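You operate a simulated robot arm through the tools that you are given. There is no shell and no other tool. Be economical: measure what you need, move in short steps, check, and stop when the job is done.

Carry out the task below with a simulated two-armed robot. There is one attempt and no reset: what you move stays moved.

TASK
Hold the mill, grind to the line, stir the seeds into the porridge.
Fine: set the mill aside on the table; cup and long spoon go back. Set down upright: seed mill.
Where things are to end (x, y in the base frame): seed mill within 0.06 m of [0.64, -0.18].

Only the result counts: the job must be done as asked and must still hold three seconds after the hand-in. Knocking over, shifting, dropping, spilling or breaking anything else fails it.

THE ROBOT
Two 7-joint arms with two-finger parallel grippers on one trunk, on a base that drives. Base frame: it is fixed to the floor where the robot stands at the start and does not move with it; the origin is under the middle of the robot, x ahead of it, y to its left, z up. Units: m, degrees, N and s.
The left shoulder is at the start at [0.07, 0.134, 1.101], the right one opposite. With the tool pointing down near the work surface each hand reaches from about 0.1 to 0.64 m from the robot's upright axis, wherever it stands, measured 20 degrees to its own side. Places, roughly: dining table [0.8, -0.4, 0.8]; mill top [0.5, -0.1, 0.9]. Payload 1.57 kg a hand.
Tool frame (each hand has its own): the origin (TCP) lies between the finger pads and is the grasp point; the fingertips stand 0.03 m ahead of it; z points along the fingers, y is the line along which they close. The gripper opens to 0.08 m. The fingers are 0.017 m wide and 0.012 m thick; the gripper's body (0.04 by 0.082 m) begins 0.08 m behind the TCP.
Orientation is told as [roll, pitch, yaw] about the base's x, y, z axes, in that order, counted from this pose: with the fingers straight down and closing along the base's y, the tool's x points along the base's -x, its y along +y and its z along -z.

THE INTERFACE
- The arms move only by the tool servo_tool. It takes "left_increments", "right_increments" or both (then of equal length, played together; a hand with none holds still); each is a list of rows, each a list of 7 numbers: the shift along the tool's x, y, z in m, then the turn, a rotation vector about the tool's x, y, z in degrees, then the closure, from 0 (fully open) to 1 (shut). In form: [[dx, dy, dz, ax, ay, az, fingers], ...]. A call has 1 to 12 rows; each row is the pose to reach, as a shift and turn from the pose commanded when the call began, along the tool's axes at that moment. Each row takes 0.2 s and may step no farther than 0.05 m and 8.6 degrees from the row before; otherwise, or with a gripper value out of range, the whole call is refused. A pose out of reach is approached as far as the arm can. The call stops where the force on the tool passes 40 N (or 10 N more than at its start, if that is more) or the arm is blocked; 0.2 s more then pass. Each finger travels about 0.153 m/s and halts on what it meets, pressing with about 36 N; the grip force reading is that of the motor and also rises with nothing between the fingers. The clock runs only during rows and for 0.2 s after the last one: add rows that repeat a pose to give the fingers time. It gives the time, the measured TCP pose, the force on the tool (base axes), the opening and the grip force at its end, in the units of the frame above (readings bear some noise), with the torque about the TCP (base axes, N m) and any sound that the robot's microphone picked up.
- Cameras (640 x 400 px; columns grow to the right, rows downward): "scene" is now at [0.1307, 0.0033, 1.3172]; the picture's right is [0.05, -1.00, 0.00], its down [-0.71, -0.03, -0.71] and it looks along [0.70, 0.03, -0.71] (base axes); focal length 263 px, centre (320, 200). "left" rides on the left gripper at [0.072, 0.007, -0.122] in its tool frame; the picture's right is [-0.09, 1.00, 0.00], its down [-0.84, -0.08, -0.54] and it looks along [-0.54, -0.05, 0.84] (tool axes); focal length 238 px, centre (320, 200). "right" rides on the right gripper at [0.072, -0.007, -0.122] in its tool frame; the picture's right is [0.09, 1.00, 0.00], its down [-0.84, 0.08, -0.54] and it looks along [-0.54, 0.05, 0.84] (tool axes); focal length 238 px, centre (320, 200). There is no depth. A picture from a camera that has moved, and an enlarged one, comes with that camera's place and axes in the base frame and with its lens.
- grab_frame(camera): a new picture of that camera. No time passes.
- move_column(by): slides the trunk up (or, below 0, down) by that many m; the arms and the scene camera ride with it, the base frame stays. It gives what a move gives, with no picture.
- base_move(legs): drives the robot by 1 to 6 legs, each [ahead, left, turn to the left] in m, m and degrees, along the robot's own axes; the way and the turn of a leg run together, so that a leg with both is an arc; at most 1.5 m and 180 degrees a leg. The arms and the cameras ride along, it lands a little off, and it stops where it bumps. It gives what a move gives.
- pan_tilt(pan, tilt): turns the head with the scene camera to pan (to the left, within 86 degrees either way) and tilt (down, from -29 to 69), counted from straight ahead of the robot. It gives what a move gives.
- close_up(camera, box): a new picture of the part [left, top, right, bottom] of that camera's present view, enlarged. No time passes.
- finish_job(): hands the job in; it is judged then, once.

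Work in short steps. Places have to be worked out from the pictures, the camera data and where the tool is seen: move nearer, look again, correct. Check each grasp and each placing, and mend what went wrong. You have 120 turns and 100 pictures in all, those below and enlarged ones among them. Open the grippers and draw the arms clear of the work before you hand the job in, unless the task says otherwise; then end with one line.

The tools are called after "Request:" as name(argument=value, ...) on one line, values as JSON. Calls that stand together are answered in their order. servo_tool: Moves the arms, as the interface text tells. Its arguments: {"type":"object","properties":{"left_increments":{"type":"array"},"right_increments":{"type":"array"}},"required":[]} The other tools are called the same way: move_column (by) slides the trunk up or down; base_move (legs) drives the base; pan_tilt (pan, tilt) turns the head that bears the scene camera; grab_frame (camera) takes a picture; close_up (camera, box) takes an enlarged picture of a part of a camera's view; finish_job () hands the job in.

At the start:

```text
time_s: 0.0
left_tool_pos: [0.489, 0.2041, 1.1056]
left_tcp_rot: [-0.1, 0.0, 0.0]
left_force: [1.0, -0.2, 0.2]
left_torque: [0.0, -0.01, -0.04]
left_gripper_width: 0.0801
left_grasp_force: 0.1
right_tool_pos: [0.4336, -0.1453, 1.1134]
right_tcp_rot: [0.0, -0.1, -0.1]
right_force: [0.0, 0.2, 0.1]
right_torque: [0.0, 0.01, -0.02]
right_gripper_width: 0.0803
right_grasp_force: 0.0
trunk travel left (down, up): [-0.675, 0.265]
robot x, y, heading: [0.002, 0.0014, 0.0]
head pan, tilt: [2.7, 45.1]
```

scene: 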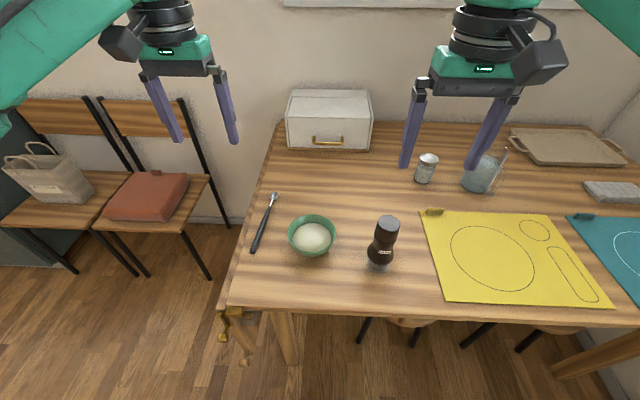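
right: 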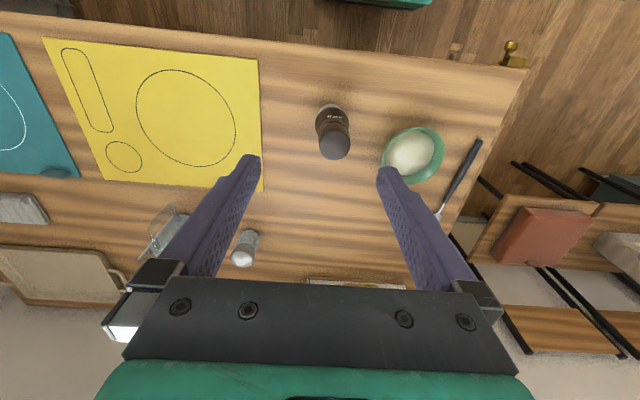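
left: 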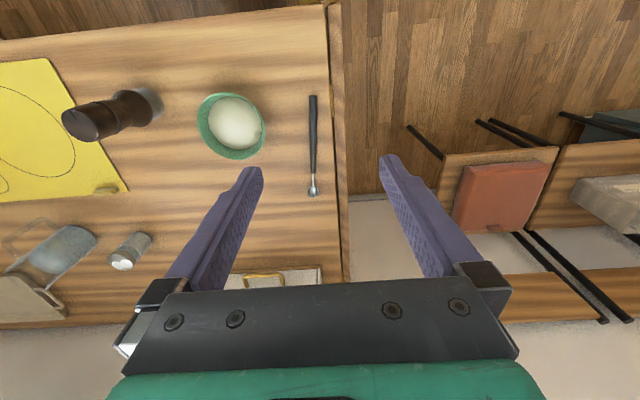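

I'll take close-ups of the mill, bowl, spoon, and the glass items to understand the setup.

Request:
close_up(camera="scene", box=[230, 170, 430, 295])

Request:
close_up(camera="scene", box=[390, 110, 550, 210])

Request:
close_up(camera="right", box=[300, 80, 500, 205])

```text
3.20 times, centred on (330, 232) of scene
camera zoom: at [0.1307, 0.0033, 1.3172], right [0.05, -1.0, 0.0], down [-0.71, -0.03, -0.71], along [0.7, 0.03, -0.71], focal length 842 px, centre (288, 96)
```

zoom: 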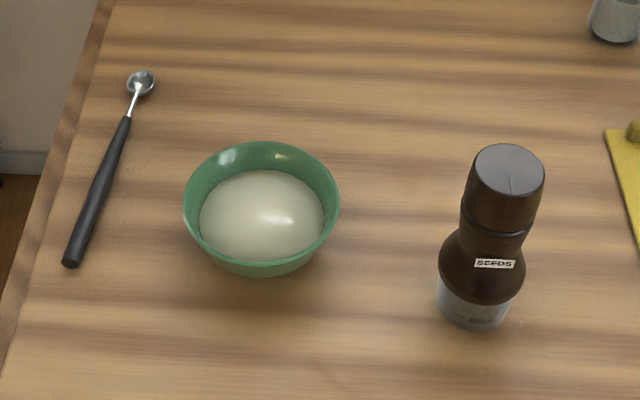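

```text
4.00 times, centred on (470, 160) of scene
camera zoom: at [0.1307, 0.0033, 1.3172], right [0.05, -1.0, 0.0], down [-0.71, -0.03, -0.71], along [0.7, 0.03, -0.71], focal length 1053 px, centre (-280, 360)
```

zoom: 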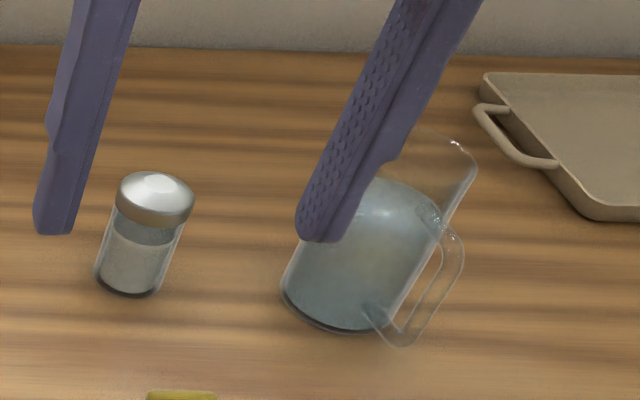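

```text
3.20 times, centred on (400, 142) of right
camera zoom: at [0.3612, -0.1519, 1.2342], right [-0.09, 1.0, 0.0], down [0.84, 0.08, 0.54], along [0.54, 0.05, -0.84], focal length 763 px, centre (64, 384)
```

zoom: 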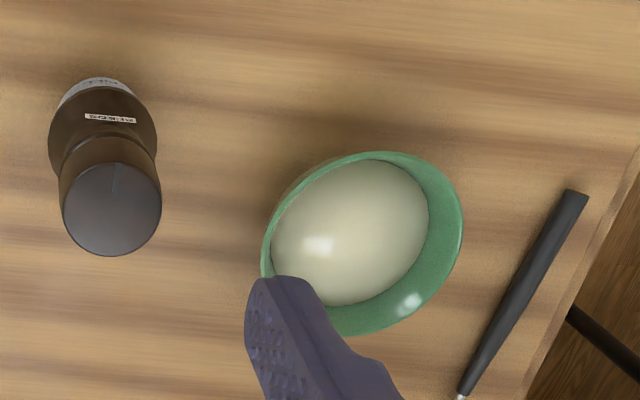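

The mill has a grey/glass section at its foot, perhaps a removable cup with a mark. I look closer from all cameras.

Request:
close_up(camera="scene", box=[352, 208, 416, 278])

Request:
close_up(camera="left", box=[50, 70, 178, 150])

```text
5.71 times, centred on (384, 243) of scene
camera zoom: at [0.1307, 0.0033, 1.3172], right [0.05, -1.0, 0.0], down [-0.71, -0.03, -0.71], along [0.7, 0.03, -0.71], focal length 1504 px, centre (-46, -46)
```

zoom: 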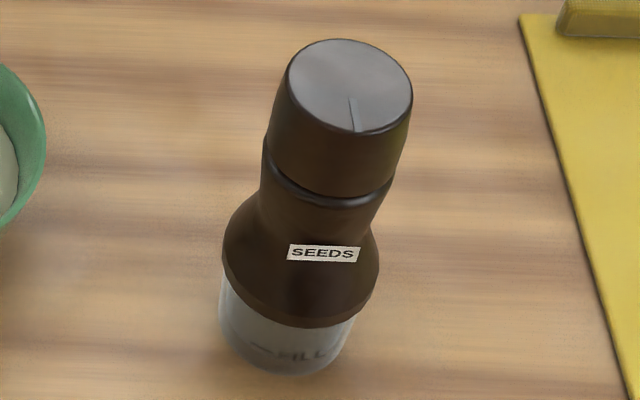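

```text
5.00 times, centred on (114, 110) of left
camera zoom: at [0.4183, 0.2114, 1.23], right [0.09, 1.0, 0.0], down [0.84, -0.08, 0.54], along [0.54, -0.05, -0.84], focal length 1192 px, centre (1350, 650)
```

zoom: 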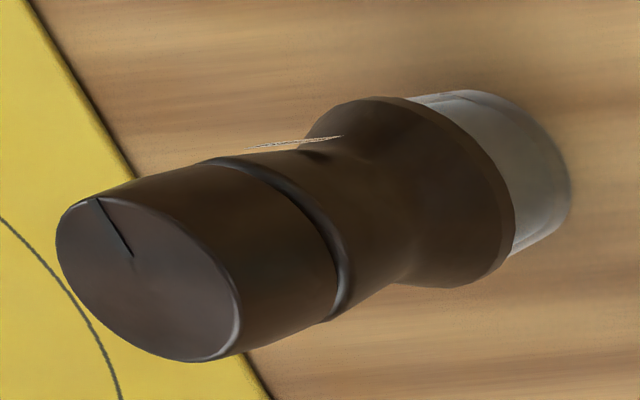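

The mill stands over a cup marked FILL: right hand will hold the mill body from the front (tilted ~30° down), left will twist the knob from above. First I tilt the right hand while high, near x=0.40, z=1.01.

Request:
servo_tool(right_increments=[[0.004, 0.003, 0.012, 0, -7.5, 0, 0], [0.008, 0.006, 0.025, 0, -15, 0, 0], [0.012, 0.008, 0.038, 0, -22.5, 0, 0], [0.016, 0.011, 0.05, 0, -30, 0, 0], [0.02, 0.014, 0.062, 0, -37.5, 0, 0], [0.024, 0.017, 0.075, 0, -45, 0, 0], [0.028, 0.02, 0.088, 0, -52.5, 0, 0], [0.03, 0.022, 0.1, 0, -60, 0, 0], [0.03, 0.022, 0.1, 0, -60, 0, 0]])

```text
time_s: 2.0
left_tool_pos: [0.4893, 0.2052, 1.1058]
left_tcp_rot: [0.0, 0.1, 0.0]
left_force: [-0.5, 0.1, 0.9]
left_torque: [-0.01, -0.01, 0.04]
left_gripper_width: 0.0798
left_grasp_force: 0.1
right_tool_pos: [0.4043, -0.1152, 1.0248]
right_tcp_rot: [-0.2, -54.2, 1.7]
right_force: [0.8, 0.3, -0.5]
right_torque: [0.02, 0.0, 0.04]
right_gripper_width: 0.0799
right_grasp_force: 0.0
right hand out of reach, approached as far as the arm can: row 8, 9
trunk travel left (down, up): [-0.675, 0.265]
robot x, y, heading: [0.0042, 0.0018, 0.2]
head pan, tilt: [2.7, 45.1]
```

Reach is cramped that close; I back the base 0.05 m and shift 0.06 m right so both arms have room.

Request:
base_move(legs=[[-0.05, -0.06, 0]])

Request:
grab_frame(camera="right")

```text
time_s: 3.0
left_tool_pos: [0.4419, 0.1466, 1.1064]
left_tcp_rot: [-0.1, 0.2, 0.1]
left_force: [-0.7, 0.1, -0.4]
left_torque: [-0.01, -0.01, -0.01]
left_gripper_width: 0.0803
left_grasp_force: 0.1
right_tool_pos: [0.3556, -0.1756, 1.0238]
right_tcp_rot: [-0.3, -54.0, 1.9]
right_force: [-0.5, 0.6, -0.3]
right_torque: [0.04, 0.01, 0.04]
right_gripper_width: 0.0801
right_grasp_force: 0.1
trunk travel left (down, up): [-0.675, 0.265]
robot x, y, heading: [-0.047, -0.0591, 0.0]
head pan, tilt: [2.7, 45.1]
```

```text
91 pictures are left
camera right: at [0.2144, -0.1848, 1.0366], right [-0.08, 0.99, -0.08], down [0.05, 0.08, 1.0], along [1.0, 0.08, -0.05], focal length 238 px, centre (320, 200)
```

right: 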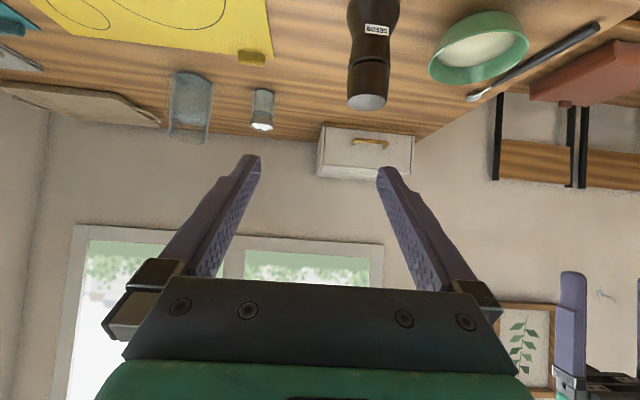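

Right hand now moves down toward a pre-grasp just in front of the mill (~0.40, -0.123, 0.87).

Request:
servo_tool(right_increments=[[0.025, 0.013, 0.032, 0, 0, 0, 0], [0.05, 0.026, 0.064, 0, 0, 0, 0], [0.075, 0.039, 0.096, 0, 0, 0, 0], [0.099, 0.052, 0.12, 0, 0, 0, 0], [0.099, 0.052, 0.12, 0, 0, 0, 0]])

Request:
grab_frame(camera="right")

```text
time_s: 4.2
left_tool_pos: [0.4403, 0.1433, 1.1063]
left_tcp_rot: [0.1, 0.0, 0.2]
left_force: [-0.7, -0.1, -0.4]
left_torque: [0.03, -0.04, 0.02]
left_gripper_width: 0.0798
left_grasp_force: 0.1
right_tool_pos: [0.3928, -0.1205, 0.8722]
right_tcp_rot: [-0.2, -54.2, 1.8]
right_force: [0.5, 0.5, -0.5]
right_torque: [0.02, 0.01, 0.02]
right_gripper_width: 0.0802
right_grasp_force: 0.0
trunk travel left (down, up): [-0.675, 0.265]
robot x, y, heading: [-0.0502, -0.0587, 0.1]
head pan, tilt: [2.7, 45.1]
```

```text
90 pictures are left
camera right: at [0.2521, -0.1322, 0.8851], right [-0.08, 0.99, -0.08], down [0.05, 0.08, 1.0], along [1.0, 0.08, -0.05], focal length 238 px, centre (320, 200)
```

right: 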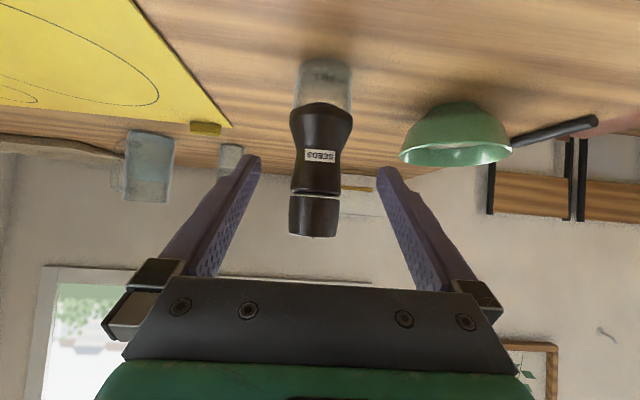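

The image shows the mill centered between the fingers; I judge its axis at (0.479,-0.119), body bulge z≈0.80–0.82, knob 0.867–0.908. Slide straight along the tool by 0.107 m.

Request:
servo_tool(right_increments=[[0, 0, 0.03, 0, 0, 0, 0], [0, -0.001, 0.06, 0, 0, 0, 0], [0, -0.001, 0.085, 0, 0, 0, 0], [0, -0.001, 0.107, 0, 0, 0, 0], [0, -0.001, 0.107, 0, 0, 0, 0]])

Request:
grab_frame(camera="right")

Request:
grab_frame(camera="scene")

```text
time_s: 5.5
left_tool_pos: [0.4399, 0.1441, 1.1074]
left_tcp_rot: [0.0, 0.0, 0.1]
left_force: [-0.1, 0.2, -0.1]
left_torque: [0.0, 0.01, 0.02]
left_gripper_width: 0.08
left_grasp_force: 0.0
right_tool_pos: [0.4785, -0.1222, 0.8112]
right_tcp_rot: [-0.3, -54.2, 1.9]
right_force: [-0.3, -0.2, 0.4]
right_torque: [0.01, 0.02, 0.02]
right_gripper_width: 0.0799
right_grasp_force: 0.1
trunk travel left (down, up): [-0.675, 0.265]
robot x, y, heading: [-0.0507, -0.0581, -0.2]
head pan, tilt: [2.7, 45.1]
```

```text
89 pictures are left
camera right: at [0.3373, -0.132, 0.8239], right [-0.08, 0.99, -0.08], down [0.05, 0.08, 1.0], along [1.0, 0.08, -0.05], focal length 238 px, centre (320, 200)
```

right: 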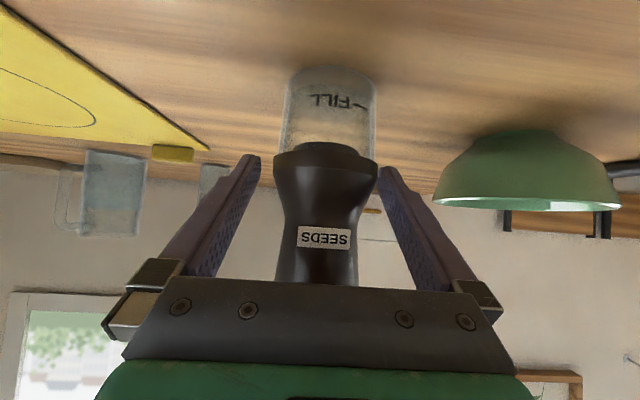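

```text
88 pictures are left
camera scene: at [0.081, -0.0572, 1.3172], right [0.05, -1.0, 0.0], down [-0.71, -0.03, -0.71], along [0.7, 0.03, -0.71], focal length 263 px, centre (320, 200)
```

scene: 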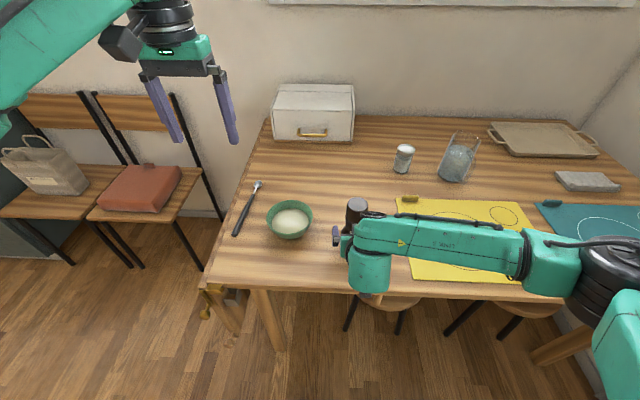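

Cup's FILL mark is visible and the bulge is between the fingers. Lower 5 mm and close the right gripper on the bulge.

Request:
servo_tool(right_increments=[[0.005, 0.001, 0.004, 0, 0, 0, 0], [0.005, 0.001, 0.004, 0, 0, 0, 0.15], [0.005, 0.001, 0.004, 0, 0, 0, 0.3], [0.005, 0.001, 0.004, 0, 0, 0, 0.5], [0.005, 0.001, 0.004, 0, 0, 0, 0.5]])

Request:
close_up(camera="right", box=[220, 50, 420, 290])

```text
time_s: 6.7
left_tool_pos: [0.4394, 0.1439, 1.1065]
left_tcp_rot: [0.0, 0.1, 0.1]
left_force: [1.2, -0.1, -0.6]
left_torque: [0.01, 0.01, 0.01]
left_gripper_width: 0.0798
left_grasp_force: 0.0
right_tool_pos: [0.4796, -0.1208, 0.8042]
right_tcp_rot: [-0.4, -54.2, 1.9]
right_force: [-0.5, -0.6, -0.1]
right_torque: [0.03, 0.01, -0.03]
right_gripper_width: 0.0608
right_grasp_force: 36.5
trunk travel left (down, up): [-0.675, 0.265]
robot x, y, heading: [-0.0435, -0.0616, 0.1]
head pan, tilt: [2.7, 45.1]
```

```text
1.67 times, centred on (320, 170) of right
camera zoom: at [0.3379, -0.1309, 0.8168], right [-0.08, 0.99, -0.08], down [0.05, 0.08, 1.0], along [1.0, 0.08, -0.05], focal length 397 px, centre (320, 250)
```

zoom: 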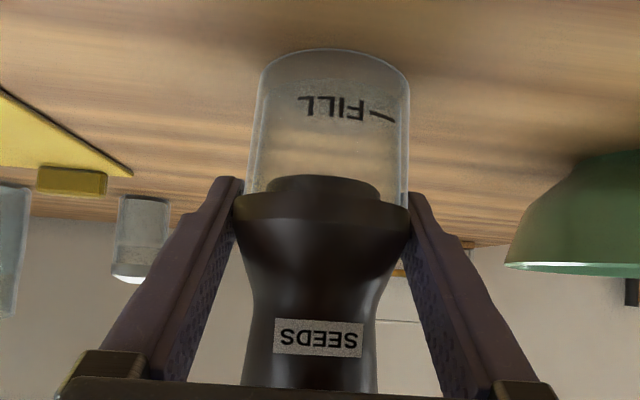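

Firm grip (0.0608 m). Now bring the left hand over the knob at z≈1.02.

Request:
servo_tool(left_increments=[[-0.006, -0.044, 0.0, 0, 0, 0, 0], [-0.013, -0.088, 0.0, 0, 0, 0, 0], [-0.02, -0.132, 0.01, 0, 0, 0, 0], [-0.027, -0.176, 0.03, 0, 0, 0, 0], [-0.034, -0.22, 0.055, 0, 0, 0, 0], [-0.04, -0.264, 0.08, 0, 0, 0, 0], [-0.04, -0.264, 0.08, 0, 0, 0, 0]])

Request:
grab_frame(camera="left")

Request:
grab_frame(camera="scene")

```text
refused: row 5 steps farther than a row can; nothing moved
```

```text
86 pictures are left
camera left: at [0.3689, 0.1515, 1.2298], right [0.09, 1.0, 0.0], down [0.84, -0.07, 0.54], along [0.54, -0.05, -0.84], focal length 238 px, centre (320, 200)
```

left: 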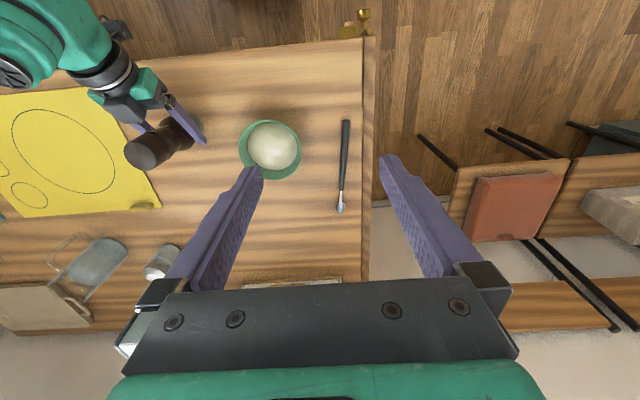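

```text
85 pictures are left
camera scene: at [0.0815, -0.0571, 1.3171], right [0.05, -1.0, 0.0], down [-0.71, -0.03, -0.71], along [0.7, 0.03, -0.71], focal length 263 px, centre (320, 200)
```

scene: 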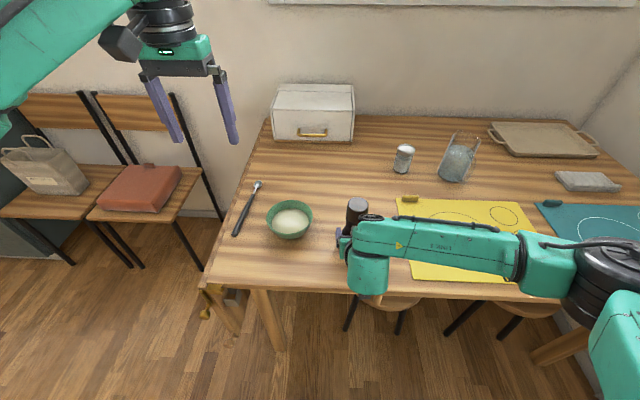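

Row step was too big; I repeat with finer rows.

Request:
servo_tool(left_increments=[[-0.006, -0.038, 0.0, 0, 0, 0, 0], [-0.012, -0.076, 0.0, 0, 0, 0, 0], [-0.018, -0.114, 0.01, 0, 0, 0, 0], [-0.024, -0.152, 0.025, 0, 0, 0, 0], [-0.03, -0.19, 0.04, 0, 0, 0, 0], [-0.035, -0.228, 0.06, 0, 0, 0, 0], [-0.04, -0.264, 0.08, 0, 0, 0, 0], [-0.04, -0.264, 0.08, 0, 0, 0, 0]])

Request:
grab_frame(camera="left")

Request:
grab_frame(camera="scene")

```text
time_s: 8.4
left_tool_pos: [0.4803, -0.1177, 1.029]
left_tcp_rot: [0.0, 0.1, 0.3]
left_force: [-0.8, 0.1, 0.6]
left_torque: [-0.02, -0.01, -0.03]
left_gripper_width: 0.0799
left_grasp_force: 0.1
right_tool_pos: [0.4789, -0.1188, 0.8042]
right_tcp_rot: [-0.5, -54.2, 1.9]
right_force: [-0.6, 1.0, 0.3]
right_torque: [0.01, 0.0, 0.02]
right_gripper_width: 0.061
right_grasp_force: 35.9
trunk travel left (down, up): [-0.675, 0.265]
robot x, y, heading: [-0.0493, -0.0611, 0.1]
head pan, tilt: [2.7, 45.1]
```

```text
84 pictures are left
camera left: at [0.4084, -0.1097, 1.1511], right [0.09, 1.0, 0.0], down [0.84, -0.07, 0.54], along [0.54, -0.05, -0.84], focal length 238 px, centre (320, 200)
```

left: 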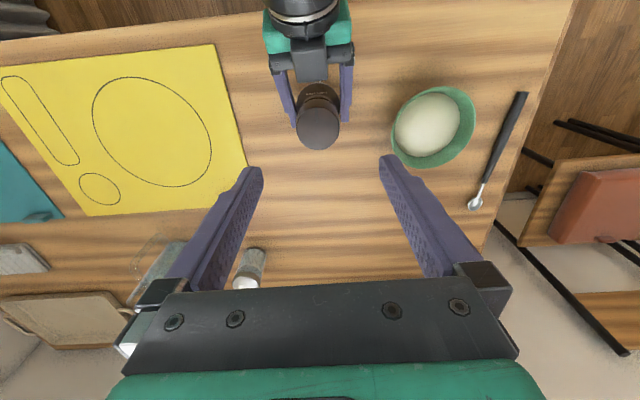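

```text
83 pictures are left
camera scene: at [0.0817, -0.0558, 1.3171], right [0.05, -1.0, 0.0], down [-0.71, -0.04, -0.71], along [0.7, 0.03, -0.71], focal length 263 px, centre (320, 200)
```

scene: 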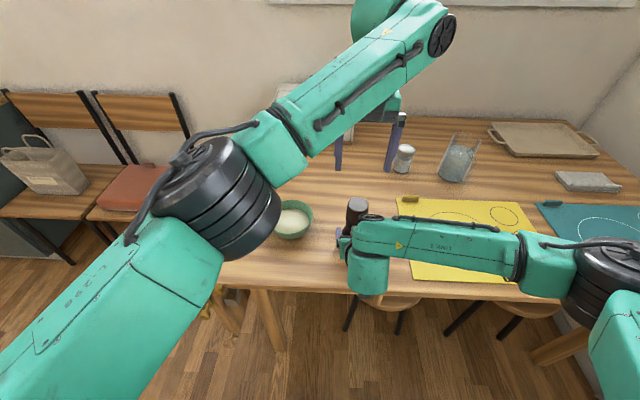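

Left is aligned over the knob (≈0.480,-0.117). I turn left to yaw +45 while descending so its pads reach the knob (TCP z≈0.905).

Request:
servo_tool(left_increments=[[0, 0, 0.0, 0, 0, -8, 0], [0, 0, 0.01, 0, 0, -16, 0.1], [0, 0, 0.03, 0, 0, -24, 0.2], [0, 0, 0.05, 0, 0, -32, 0.2], [0, 0, 0.075, 0, 0, -40, 0.2], [0, 0, 0.1, 0, 0, -48, 0.2], [0, 0, 0.124, 0, 0, -48, 0.2], [0, 0, 0.124, 0, 0, -48, 0.2]])

Request:
grab_frame(camera="left")

Request:
grab_frame(camera="right")

```text
time_s: 10.2
left_tool_pos: [0.4786, -0.1204, 0.9031]
left_tcp_rot: [0.0, 0.1, 48.1]
left_force: [-0.5, -0.2, 0.6]
left_torque: [0.0, -0.03, 0.04]
left_gripper_width: 0.0641
left_grasp_force: 0.0
right_tool_pos: [0.4788, -0.12, 0.8044]
right_tcp_rot: [-0.2, -54.2, 1.8]
right_force: [-0.7, -0.8, -0.7]
right_torque: [0.03, 0.01, -0.01]
right_gripper_width: 0.0607
right_grasp_force: 36.2
trunk travel left (down, up): [-0.675, 0.265]
robot x, y, heading: [-0.0491, -0.0594, 0.2]
head pan, tilt: [2.7, 45.1]
```

```text
82 pictures are left
camera left: at [0.4261, -0.1686, 1.0256], right [-0.68, 0.73, 0.0], down [0.62, 0.57, 0.54], along [0.4, 0.37, -0.84], focal length 238 px, centre (320, 200)
```

left: 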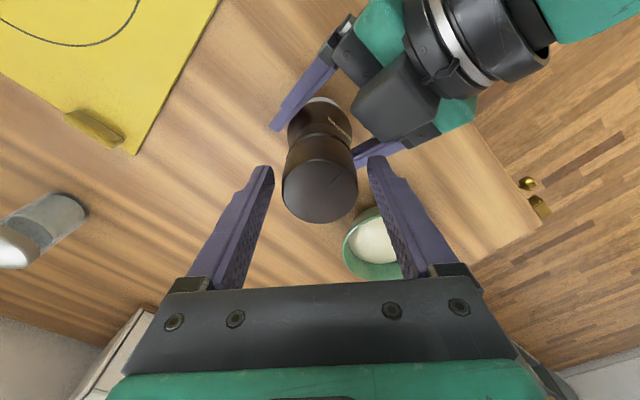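

```text
81 pictures are left
camera right: at [0.3379, -0.131, 0.8169], right [-0.08, 0.99, -0.08], down [0.05, 0.08, 1.0], along [1.0, 0.08, -0.05], focal length 238 px, centre (320, 200)
```

right: 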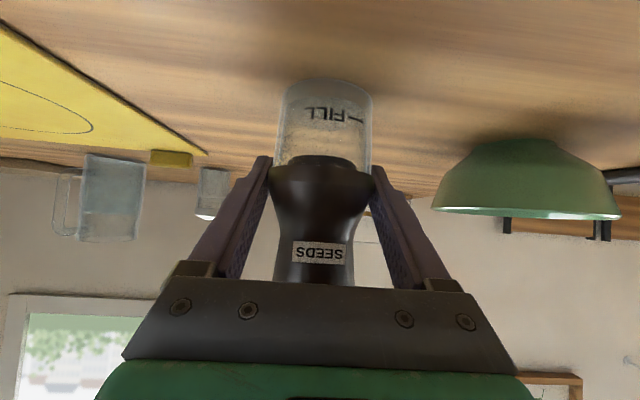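

Close left on the knob and turn it clockwise (seen from above) by ~72° as a trial.

Request:
servo_tool(left_increments=[[0, 0, 0, 0, 0, 0, 0.6], [0, 0, 0, 0, 0, 0, 0.6], [0, 0, 0, 0, 0, 8, 0.6], [0, 0, 0, 0, 0, 16, 0.6], [0, 0, 0, 0, 0, 24, 0.6], [0, 0, 0, 0, 0, 32, 0.6], [0, 0, 0, 0, 0, 40, 0.6], [0, 0, 0, 0, 0, 48, 0.6], [0, 0, 0, 0, 0, 56, 0.6], [0, 0, 0, 0, 0, 64, 0.6], [0, 0, 0, 0, 0, 72, 0.6], [0, 0, 0, 0, 0, 72, 0.6]])

Request:
close_up(camera="right", box=[256, 60, 384, 180])

```text
time_s: 12.8
left_tool_pos: [0.481, -0.1203, 0.9021]
left_tcp_rot: [0.0, 0.2, -24.0]
left_force: [-19.7, -2.2, 7.1]
left_torque: [-0.04, 1.27, -0.05]
left_gripper_width: 0.0462
left_grasp_force: 35.8
right_tool_pos: [0.4794, -0.1199, 0.8055]
right_tcp_rot: [-0.3, -54.2, 1.9]
right_force: [20.5, 2.5, -7.3]
right_torque: [-0.21, 0.71, -0.01]
right_gripper_width: 0.0609
right_grasp_force: 35.6
trunk travel left (down, up): [-0.675, 0.265]
robot x, y, heading: [-0.048, -0.061, 0.3]
head pan, tilt: [2.7, 45.1]
```

```text
3.33 times, centred on (320, 120) of right
camera zoom: at [0.3383, -0.1311, 0.8171], right [-0.08, 0.99, -0.08], down [0.05, 0.08, 1.0], along [1.0, 0.08, -0.05], focal length 794 px, centre (320, 467)
```

zoom: 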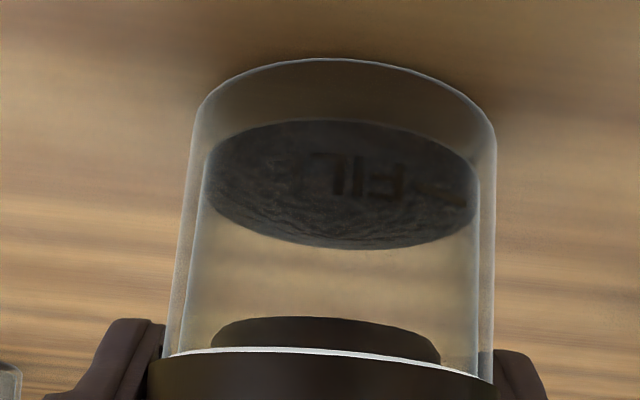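

Clockwise works: seeds are now about half-way to the line. There's a ~20 N side load between hands, so I release, back-rotate 72° with a small −x correction, then re-grip.

Request:
servo_tool(left_increments=[[0, 0, 0, 0, 0, 0, 0.2], [0.0014, -0.0006, 0, 0, 0, 0, 0.2], [0.0014, -0.0006, 0, 0, 0, -8, 0.2], [0.0014, -0.0006, 0, 0, 0, -16, 0.2], [0.0014, -0.0006, 0, 0, 0, -24, 0.2], [0.0014, -0.0006, 0, 0, 0, -32, 0.2], [0.0014, -0.0006, 0, 0, 0, -40, 0.2], [0.0014, -0.0006, 0, 0, 0, -48, 0.2], [0.0014, -0.0006, 0, 0, 0, -56, 0.2], [0.0014, -0.0006, 0, 0, 0, -64, 0.2], [0.0014, -0.0006, 0, 0, 0, -72, 0.2], [0.0014, -0.0006, 0, 0, 0, -72, 0.2]])

Request:
close_up(camera="right", box=[256, 60, 384, 180])

```text
time_s: 15.4
left_tool_pos: [0.479, -0.1199, 0.9039]
left_tcp_rot: [0.1, 0.2, 48.2]
left_force: [-0.7, 0.9, -0.2]
left_torque: [-0.02, -0.01, 0.0]
left_gripper_width: 0.0639
left_grasp_force: 0.1
right_tool_pos: [0.477, -0.119, 0.8047]
right_tcp_rot: [-0.3, -54.1, 1.8]
right_force: [-0.7, 0.4, 1.5]
right_torque: [0.02, -0.04, 0.0]
right_gripper_width: 0.0608
right_grasp_force: 35.6
trunk travel left (down, up): [-0.675, 0.265]
robot x, y, heading: [-0.05, -0.0604, 0.6]
head pan, tilt: [2.7, 45.1]
```

```text
3.33 times, centred on (320, 120) of right
camera zoom: at [0.3376, -0.1309, 0.8171], right [-0.08, 0.99, -0.08], down [0.05, 0.08, 1.0], along [1.0, 0.08, -0.05], focal length 794 px, centre (320, 467)
```

zoom: 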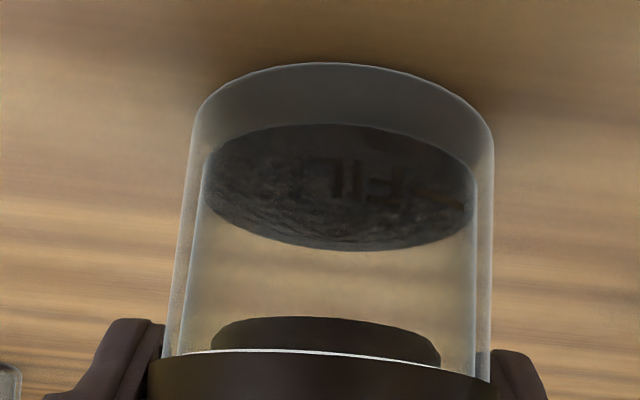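

Level unchanged by backing off. Grip and turn another 48°, then check.

Request:
servo_tool(left_increments=[[0, 0, 0, 0, 0, 0, 0.6], [0, 0, 0, 0, 0, 0, 0.6], [0, 0, 0, 0, 0, 8, 0.6], [0, 0, 0, 0, 0, 16, 0.6], [0, 0, 0, 0, 0, 24, 0.6], [0, 0, 0, 0, 0, 32, 0.6], [0, 0, 0, 0, 0, 40, 0.6], [0, 0, 0, 0, 0, 48, 0.6], [0, 0, 0, 0, 0, 48, 0.6]])

Request:
close_up(camera="right", box=[256, 60, 384, 180])

```text
time_s: 17.4
left_tool_pos: [0.479, -0.1199, 0.9023]
left_tcp_rot: [-0.2, 0.0, 0.1]
left_force: [-0.3, -6.3, 5.4]
left_torque: [-0.3, 0.07, -0.01]
left_gripper_width: 0.0457
left_grasp_force: 36.4
right_tool_pos: [0.4775, -0.1202, 0.806]
right_tcp_rot: [-0.3, -54.2, 1.8]
right_force: [1.5, 5.5, 0.1]
right_torque: [-0.19, -0.08, 0.03]
right_gripper_width: 0.0607
right_grasp_force: 35.9
trunk travel left (down, up): [-0.675, 0.265]
robot x, y, heading: [-0.0488, -0.0594, 0.1]
head pan, tilt: [2.7, 45.1]
```

```text
3.33 times, centred on (320, 120) of right
camera zoom: at [0.3376, -0.1309, 0.817], right [-0.08, 0.99, -0.08], down [0.05, 0.08, 1.0], along [1.0, 0.08, -0.05], focal length 794 px, centre (320, 467)
```

zoom: 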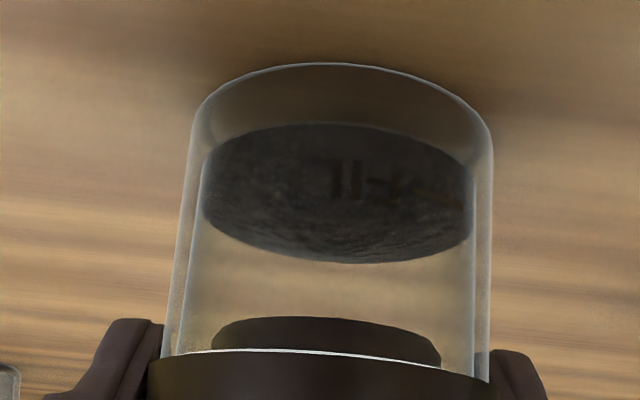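

The dark mass rises (back edge row 248→262); I estimate the line corresponds to about row 282. Turn another 40°.

Request:
servo_tool(left_increments=[[0, 0, 0, 0, 0, 8, 0.6], [0, 0, 0, 0, 0, 16, 0.6], [0, 0, 0, 0, 0, 24, 0.6], [0, 0, 0, 0, 0, 32, 0.6], [0, 0, 0, 0, 0, 40, 0.6], [0, 0, 0, 0, 0, 40, 0.6]])

Request:
close_up(camera="right", box=[280, 70, 376, 130])

Request:
close_up(camera="right", box=[256, 60, 384, 180])

```text
time_s: 18.9
left_tool_pos: [0.4794, -0.1198, 0.9039]
left_tcp_rot: [0.0, 0.0, -40.0]
left_force: [3.0, -4.7, 5.8]
left_torque: [-0.28, -0.26, 0.02]
left_gripper_width: 0.0458
left_grasp_force: 35.8
right_tool_pos: [0.4789, -0.1199, 0.8051]
right_tcp_rot: [-0.3, -54.2, 1.9]
right_force: [-1.4, 4.0, -0.1]
right_torque: [0.0, -0.11, -0.03]
right_gripper_width: 0.061
right_grasp_force: 35.4
trunk travel left (down, up): [-0.675, 0.265]
robot x, y, heading: [-0.051, -0.0606, 0.3]
head pan, tilt: [2.7, 45.1]
```

```text
6.67 times, centred on (328, 100) of right
camera zoom: at [0.3374, -0.1309, 0.8171], right [-0.08, 0.99, -0.08], down [0.05, 0.08, 1.0], along [1.0, 0.08, -0.05], focal length 1589 px, centre (267, 867)
```

zoom: 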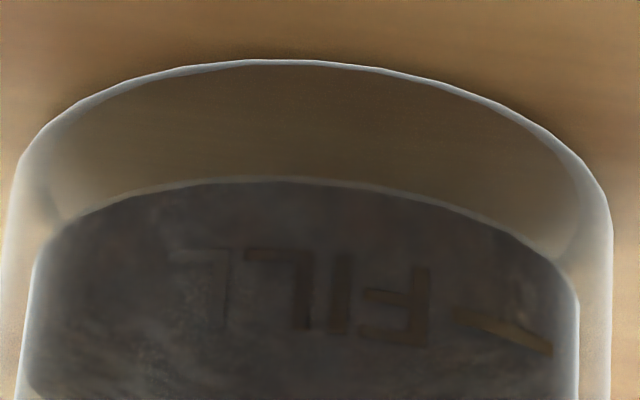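

```text
3.33 times, centred on (320, 120) of right
camera zoom: at [0.3374, -0.1309, 0.8171], right [-0.08, 0.99, -0.08], down [0.05, 0.08, 1.0], along [1.0, 0.08, -0.05], focal length 794 px, centre (320, 467)
```

zoom: 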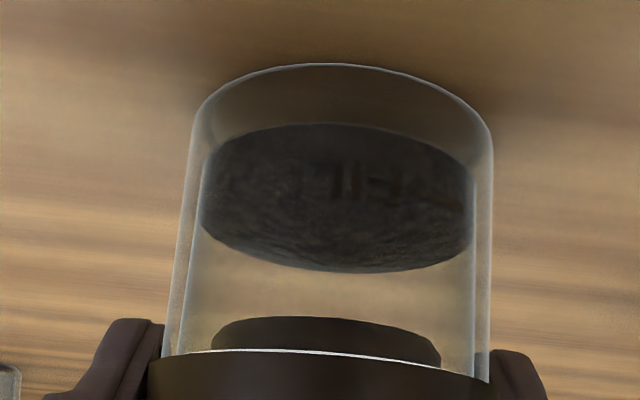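

Estimated level ≈0.767, line ≈0.769. Turn 20° more and inspect more closely.

Request:
servo_tool(left_increments=[[0, 0, 0, 0, 0, 7, 0.6], [0, 0, 0, 0, 0, 14, 0.6], [0, 0, 0, 0, 0, 20, 0.6], [0, 0, 0, 0, 0, 20, 0.6]])

Request:
close_up(camera="right", box=[336, 80, 368, 120])

Request:
close_up(camera="right", box=[276, 70, 372, 130])

```text
time_s: 19.9
left_tool_pos: [0.4795, -0.1185, 0.9035]
left_tcp_rot: [0.0, 0.0, -60.0]
left_force: [8.8, -2.6, 0.7]
left_torque: [-0.33, -0.58, -0.01]
left_gripper_width: 0.0457
left_grasp_force: 35.8
right_tool_pos: [0.4792, -0.1212, 0.8046]
right_tcp_rot: [-0.3, -54.2, 1.8]
right_force: [-8.9, 2.5, 2.3]
right_torque: [0.1, -0.32, 0.0]
right_gripper_width: 0.0608
right_grasp_force: 36.2
trunk travel left (down, up): [-0.675, 0.265]
robot x, y, heading: [-0.0499, -0.0627, 0.2]
head pan, tilt: [2.7, 45.1]
```

```text
10.00 times, centred on (352, 100) of right
camera zoom: at [0.3374, -0.1309, 0.8171], right [-0.08, 0.99, -0.08], down [0.05, 0.08, 1.0], along [1.0, 0.08, -0.05], focal length 2384 px, centre (0, 1200)
```

zoom: 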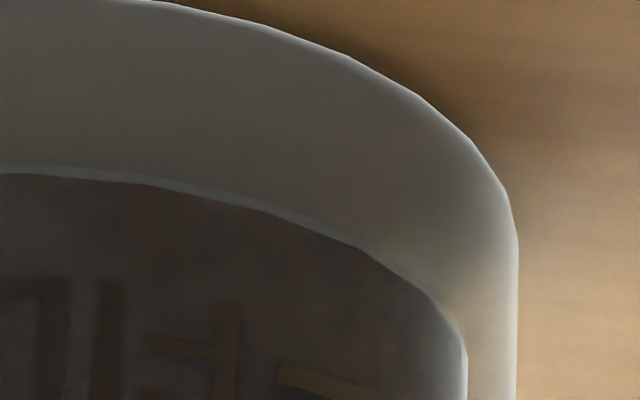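

```text
6.67 times, centred on (324, 100) of right
camera zoom: at [0.3374, -0.1309, 0.8171], right [-0.08, 0.99, -0.08], down [0.05, 0.08, 1.0], along [1.0, 0.08, -0.05], focal length 1589 px, centre (293, 867)
```

zoom: 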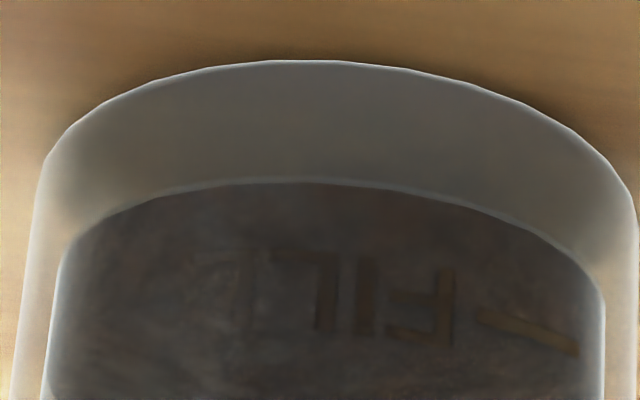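

I check the back-edge level again with the same crop as before.

Request:
close_up(camera="right", box=[256, 60, 384, 180])

Request:
close_up(camera="right", box=[276, 110, 372, 170])

```text
3.33 times, centred on (320, 120) of right
camera zoom: at [0.3374, -0.1309, 0.8171], right [-0.08, 0.99, -0.08], down [0.05, 0.08, 1.0], along [1.0, 0.08, -0.05], focal length 794 px, centre (320, 467)
```

zoom: 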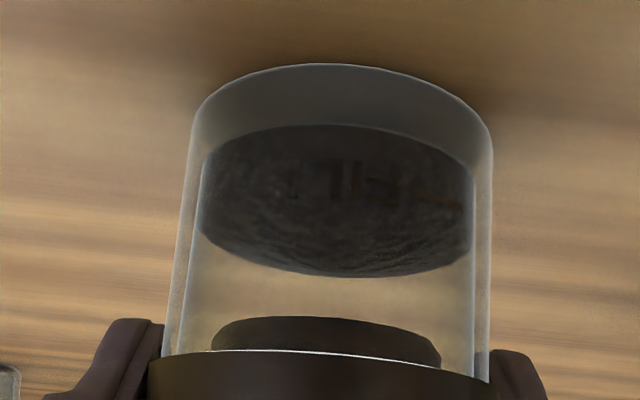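

```text
6.67 times, centred on (324, 140) of right
camera zoom: at [0.3374, -0.1309, 0.8171], right [-0.08, 0.99, -0.08], down [0.05, 0.08, 1.0], along [1.0, 0.08, -0.05], focal length 1589 px, centre (293, 600)
```

zoom: 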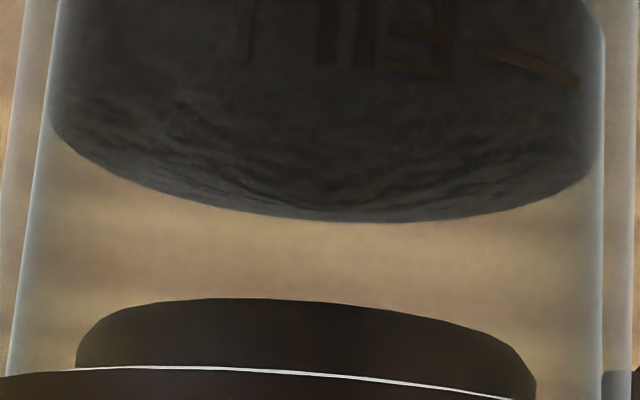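

Level ≈0.7681 vs line ≈0.7693; ~18° more should bring it to the line.

Request:
servo_tool(left_increments=[[0, 0, 0, 0, 0, 7, 0.6], [0, 0, 0, 0, 0, 14, 0.6], [0, 0, 0, 0, 0, 18, 0.6], [0, 0, 0, 0, 0, 18, 0.6]])

Request:
close_up(camera="right", box=[276, 90, 372, 150])

```text
time_s: 20.9
left_tool_pos: [0.4783, -0.1194, 0.9038]
left_tcp_rot: [0.0, -0.2, -77.9]
left_force: [18.4, -1.9, -2.0]
left_torque: [-0.23, -1.02, -0.01]
left_gripper_width: 0.0458
left_grasp_force: 36.1
right_tool_pos: [0.4784, -0.1196, 0.8042]
right_tcp_rot: [-0.2, -54.2, 1.9]
right_force: [-17.0, 1.6, 5.4]
right_torque: [0.03, -0.86, 0.0]
right_gripper_width: 0.061
right_grasp_force: 36.1
trunk travel left (down, up): [-0.675, 0.265]
robot x, y, heading: [-0.0501, -0.0608, 0.1]
head pan, tilt: [2.7, 45.1]
```

```text
6.67 times, centred on (324, 120) of right
camera zoom: at [0.3374, -0.1308, 0.817], right [-0.08, 0.99, -0.08], down [0.05, 0.08, 1.0], along [1.0, 0.08, -0.05], focal length 1589 px, centre (293, 733)
```

zoom: 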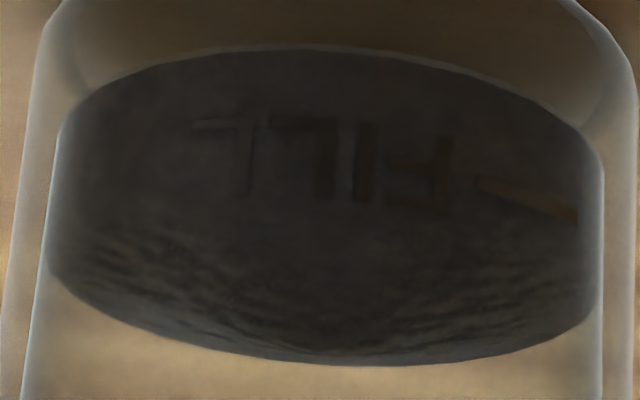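

Level now ≈0.769, at the line. Release the knob, raise the left hand, and bring it back left, untwisting.

Request:
servo_tool(left_increments=[[0, 0, 0, 0, 0, 0, 0.2], [0, 0, 0, 0, 0, 0, 0.1], [0, 0, -0.02, 0, 0, 0, 0.1], [0, 0, -0.05, 0, 0, -7, 0.1], [0, 0, -0.09, 0, 0, -14, 0], [0, 0, -0.13, 0, 0, -21, 0], [0, 0, -0.17, 0, 0, -28, 0], [0, 0, -0.2, 0, 0, -36, 0], [0, 0, -0.2, 0, 0, -44, 0], [0, 0, -0.2, 0, 0, -52, 0], [0, 0, -0.2, 0, 0, -60, 0], [0, 0, -0.2, 0, 0, -68, 0]])

```text
time_s: 23.4
left_tool_pos: [0.4612, -0.1143, 1.0991]
left_tcp_rot: [0.3, 0.2, -11.1]
left_force: [0.4, -1.2, 0.5]
left_torque: [0.04, 0.0, 0.0]
left_gripper_width: 0.0799
left_grasp_force: 0.0
left hand out of reach, approached as far as the arm can: row 7, 8, 9, 10, 11, 12
right_tool_pos: [0.4783, -0.1259, 0.8041]
right_tcp_rot: [0.4, -54.2, 1.3]
right_force: [0.1, -0.1, -0.2]
right_torque: [0.04, -0.02, 0.02]
right_gripper_width: 0.0605
right_grasp_force: 36.0
trunk travel left (down, up): [-0.675, 0.265]
robot x, y, heading: [-0.0503, -0.0606, 0.3]
head pan, tilt: [2.7, 45.1]
```

Now swing the left hand back to the left side, clear of the mill.

Request:
servo_tool(left_increments=[[0.012, 0.04, 0, 0, 0, -2, 0], [0.024, 0.08, 0, 0, 0, -4, 0], [0.036, 0.12, 0, 0, 0, -6, 0], [0.048, 0.16, 0, 0, 0, -8, 0], [0.06, 0.2, 0, 0, 0, -10, 0], [0.072, 0.24, 0, 0, 0, -10, 0], [0.072, 0.24, 0, 0, 0, -10, 0]])

Request:
grab_frame(camera="right")

```text
time_s: 25.1
left_tool_pos: [0.4328, 0.1407, 1.0962]
left_tcp_rot: [0.0, 0.2, 0.1]
left_force: [0.4, -0.5, -0.1]
left_torque: [0.04, 0.0, -0.01]
left_gripper_width: 0.0802
left_grasp_force: 0.1
right_tool_pos: [0.4788, -0.1203, 0.8047]
right_tcp_rot: [-0.2, -54.1, 1.7]
right_force: [0.4, 0.8, -0.7]
right_torque: [0.03, -0.03, 0.03]
right_gripper_width: 0.0606
right_grasp_force: 35.8
trunk travel left (down, up): [-0.675, 0.265]
robot x, y, heading: [-0.0514, -0.0596, -0.2]
head pan, tilt: [2.7, 45.1]
```

```text
70 pictures are left
camera right: at [0.338, -0.1315, 0.8169], right [-0.08, 0.99, -0.08], down [0.05, 0.08, 1.0], along [1.0, 0.08, -0.05], focal length 238 px, centre (320, 200)
```

right: 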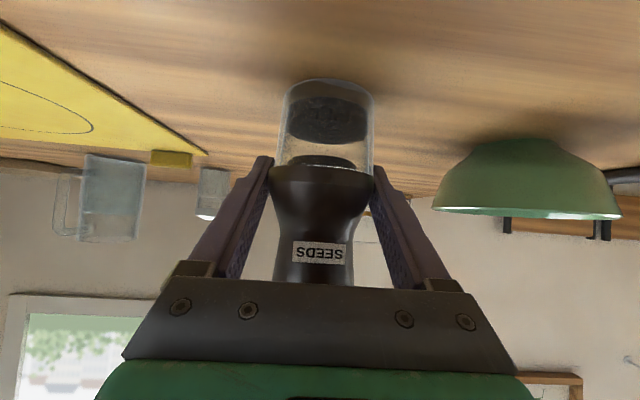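

Lift the mill straight up 3 cm to see if the cup stays on the table.

Request:
servo_tool(right_increments=[[-0.004, 0, -0.003, 0, 0, 0, 0.5], [-0.008, 0, -0.006, 0, 0, 0, 0.5], [-0.016, 0, -0.0117, 0, 0, 0, 0.5], [-0.0243, 0, -0.0176, 0, 0, 0, 0.5], [-0.0243, 0, -0.0176, 0, 0, 0, 0.5]])

Request:
grab_frame(camera="right")

```text
time_s: 26.2
left_tool_pos: [0.4332, 0.1406, 1.0963]
left_tcp_rot: [0.0, 0.1, 0.0]
left_force: [0.2, -0.5, 0.0]
left_torque: [-0.02, 0.0, -0.01]
left_gripper_width: 0.08
left_grasp_force: 0.0
right_tool_pos: [0.4795, -0.12, 0.8332]
right_tcp_rot: [-0.4, -54.2, 1.8]
right_force: [-0.6, 0.2, -2.5]
right_torque: [-0.01, 0.03, -0.02]
right_gripper_width: 0.0609
right_grasp_force: 35.5
trunk travel left (down, up): [-0.675, 0.265]
robot x, y, heading: [-0.0503, -0.0555, 0.1]
head pan, tilt: [2.7, 45.1]
```

```text
69 pictures are left
camera right: at [0.3386, -0.1311, 0.8463], right [-0.08, 0.99, -0.08], down [0.05, 0.08, 1.0], along [1.0, 0.08, -0.05], focal length 238 px, centre (320, 200)
```

right: 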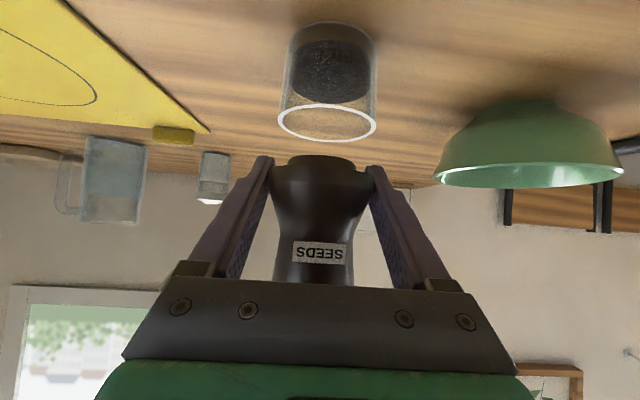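

The cup stays put. But placing the mill in this low tilted grip would drive fingertips into the table, so I'll reseat the mill on its cup exactly and re-grip it by the knob from above with the right hand.

Request:
servo_tool(right_increments=[[0.008, 0, 0.006, 0, 0, 0, 0.5], [0.014, 0, 0.0101, 0, 0, 0, 0.5], [0.019, 0, 0.0138, 0, 0, 0, 0.5], [0.0243, 0, 0.0176, 0, 0, 0, 0.5], [0.0243, 0, 0.0176, 0, 0, 0, 0.5]])

Request:
grab_frame(camera="right")

```text
time_s: 27.4
left_tool_pos: [0.4323, 0.1427, 1.0961]
left_tcp_rot: [0.1, 0.1, 0.1]
left_force: [-0.5, -0.5, -0.4]
left_torque: [-0.02, 0.01, 0.02]
left_gripper_width: 0.0799
left_grasp_force: 0.0
right_tool_pos: [0.4805, -0.1204, 0.8035]
right_tcp_rot: [-0.3, -54.2, 1.9]
right_force: [0.8, 0.0, 0.2]
right_torque: [0.0, -0.02, -0.02]
right_gripper_width: 0.061
right_grasp_force: 35.8
trunk travel left (down, up): [-0.675, 0.265]
robot x, y, heading: [-0.0473, -0.0628, 0.3]
head pan, tilt: [2.7, 45.1]
```

```text
68 pictures are left
camera right: at [0.3392, -0.1311, 0.8168], right [-0.08, 0.99, -0.08], down [0.05, 0.08, 1.0], along [1.0, 0.08, -0.05], focal length 238 px, centre (320, 200)
```

right: 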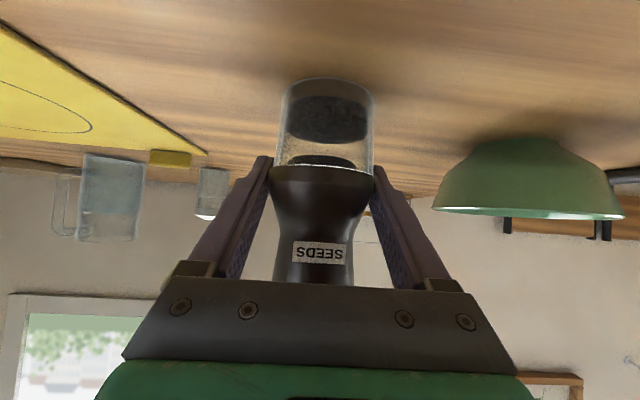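

Reseated. Open and retract straight back along the tool.

Request:
servo_tool(right_increments=[[0, 0, 0, 0, 0, 0, 0.2], [0, 0, 0, 0, 0, 0, 0], [0, 0, -0.02, 0, 0, 0, 0], [0, 0, -0.06, 0, 0, 0, 0], [0, 0, -0.1, 0, 0, 0, 0], [-0.03, 0, -0.12, 0, 0, 0, 0], [-0.06, 0, -0.14, 0, 0, 0, 0], [-0.1, 0, -0.16, 0, 0, 0, 0], [-0.13, 0, -0.17, 0, 0, 0, 0]])

Request:
grab_frame(camera="right")

```text
time_s: 29.4
left_tool_pos: [0.4333, 0.1414, 1.0976]
left_tcp_rot: [0.1, 0.1, 0.1]
left_force: [-0.2, 0.3, -0.2]
left_torque: [0.0, -0.03, 0.02]
left_gripper_width: 0.0798
left_grasp_force: 0.1
right_tool_pos: [0.4192, -0.1226, 1.0084]
right_tcp_rot: [-0.4, -54.2, 1.9]
right_force: [1.1, -0.5, -0.1]
right_torque: [-0.02, 0.03, 0.0]
right_gripper_width: 0.0798
right_grasp_force: 0.1
trunk travel left (down, up): [-0.675, 0.265]
robot x, y, heading: [-0.0512, -0.0598, 0.3]
head pan, tilt: [2.7, 45.1]
```

```text
67 pictures are left
camera right: at [0.2772, -0.1326, 1.0203], right [-0.08, 0.99, -0.08], down [0.05, 0.08, 1.0], along [1.0, 0.08, -0.06], focal length 238 px, centre (320, 200)
```

right: 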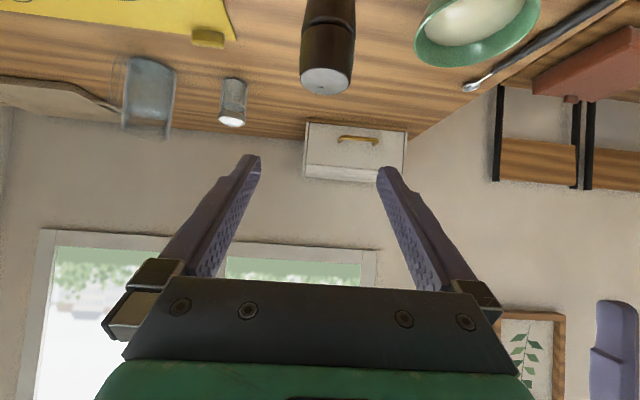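

Rotate the right hand to point straight down above the knob.

Request:
servo_tool(right_increments=[[-0.008, 0, 0.004, 0, 7.7, 0, 0], [-0.016, 0, 0.008, 0, 15.4, 0, 0], [-0.024, 0, 0.012, 0, 23.1, 0, 0], [-0.032, 0, 0.016, 0, 30.8, 0, 0], [-0.04, 0, 0.02, 0, 38.5, 0, 0], [-0.05, 0, 0.026, 0, 46.3, 0, 0], [-0.0595, 0, 0.031, 0, 54.1, 0, 0], [-0.0595, 0, 0.031, 0, 54.1, 0, 0]])

Request:
grab_frame(camera="right")

```text
time_s: 31.2
left_tool_pos: [0.4326, 0.142, 1.0969]
left_tcp_rot: [0.0, 0.0, 0.1]
left_force: [-0.2, -0.7, 0.0]
left_torque: [0.03, -0.01, -0.02]
left_gripper_width: 0.0801
left_grasp_force: 0.1
right_tool_pos: [0.4772, -0.1205, 1.0387]
right_tcp_rot: [-0.1, 0.0, 1.5]
right_force: [-0.3, 0.1, -0.2]
right_torque: [0.02, 0.01, 0.0]
right_gripper_width: 0.0799
right_grasp_force: 0.0
trunk travel left (down, up): [-0.675, 0.265]
robot x, y, heading: [-0.0513, -0.0582, 0.0]
head pan, tilt: [2.7, 45.1]
```

```text
66 pictures are left
camera right: at [0.4058, -0.1281, 1.1611], right [-0.12, 0.99, 0.0], down [0.83, 0.1, 0.54], along [0.54, 0.06, -0.84], focal length 238 px, centre (320, 200)
```

right: 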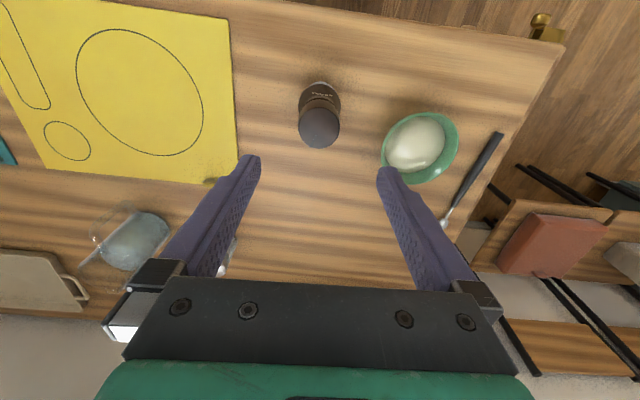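

Aligned. Descend to knob height and close.

Request:
servo_tool(right_increments=[[-0.002, 0, 0.04, 0, 0, 0, 0.1], [-0.002, 0, 0.08, 0, 0, 0, 0.1], [-0.002, 0, 0.11, 0, 0, 0, 0.1], [-0.002, 0, 0.135, 0, 0, 0, 0.1], [-0.002, 0, 0.135, 0, 0, 0, 0.1], [-0.002, 0, 0.135, 0, 0, 0, 0.4], [-0.002, 0, 0.135, 0, 0, 0, 0.6], [-0.002, 0, 0.135, 0, 0, 0, 0.6]])

```text
time_s: 33.0
left_tool_pos: [0.4327, 0.1413, 1.0963]
left_tcp_rot: [0.1, 0.1, 0.1]
left_force: [0.0, 0.2, 0.1]
left_torque: [0.0, 0.01, -0.01]
left_gripper_width: 0.0801
left_grasp_force: 0.0
right_tool_pos: [0.4797, -0.1207, 0.9035]
right_tcp_rot: [-0.2, -0.1, 1.6]
right_force: [0.0, 0.6, 0.1]
right_torque: [0.02, 0.05, -0.01]
right_gripper_width: 0.0461
right_grasp_force: 36.1
trunk travel left (down, up): [-0.675, 0.265]
robot x, y, heading: [-0.0525, -0.0581, -0.1]
head pan, tilt: [2.7, 45.1]
```

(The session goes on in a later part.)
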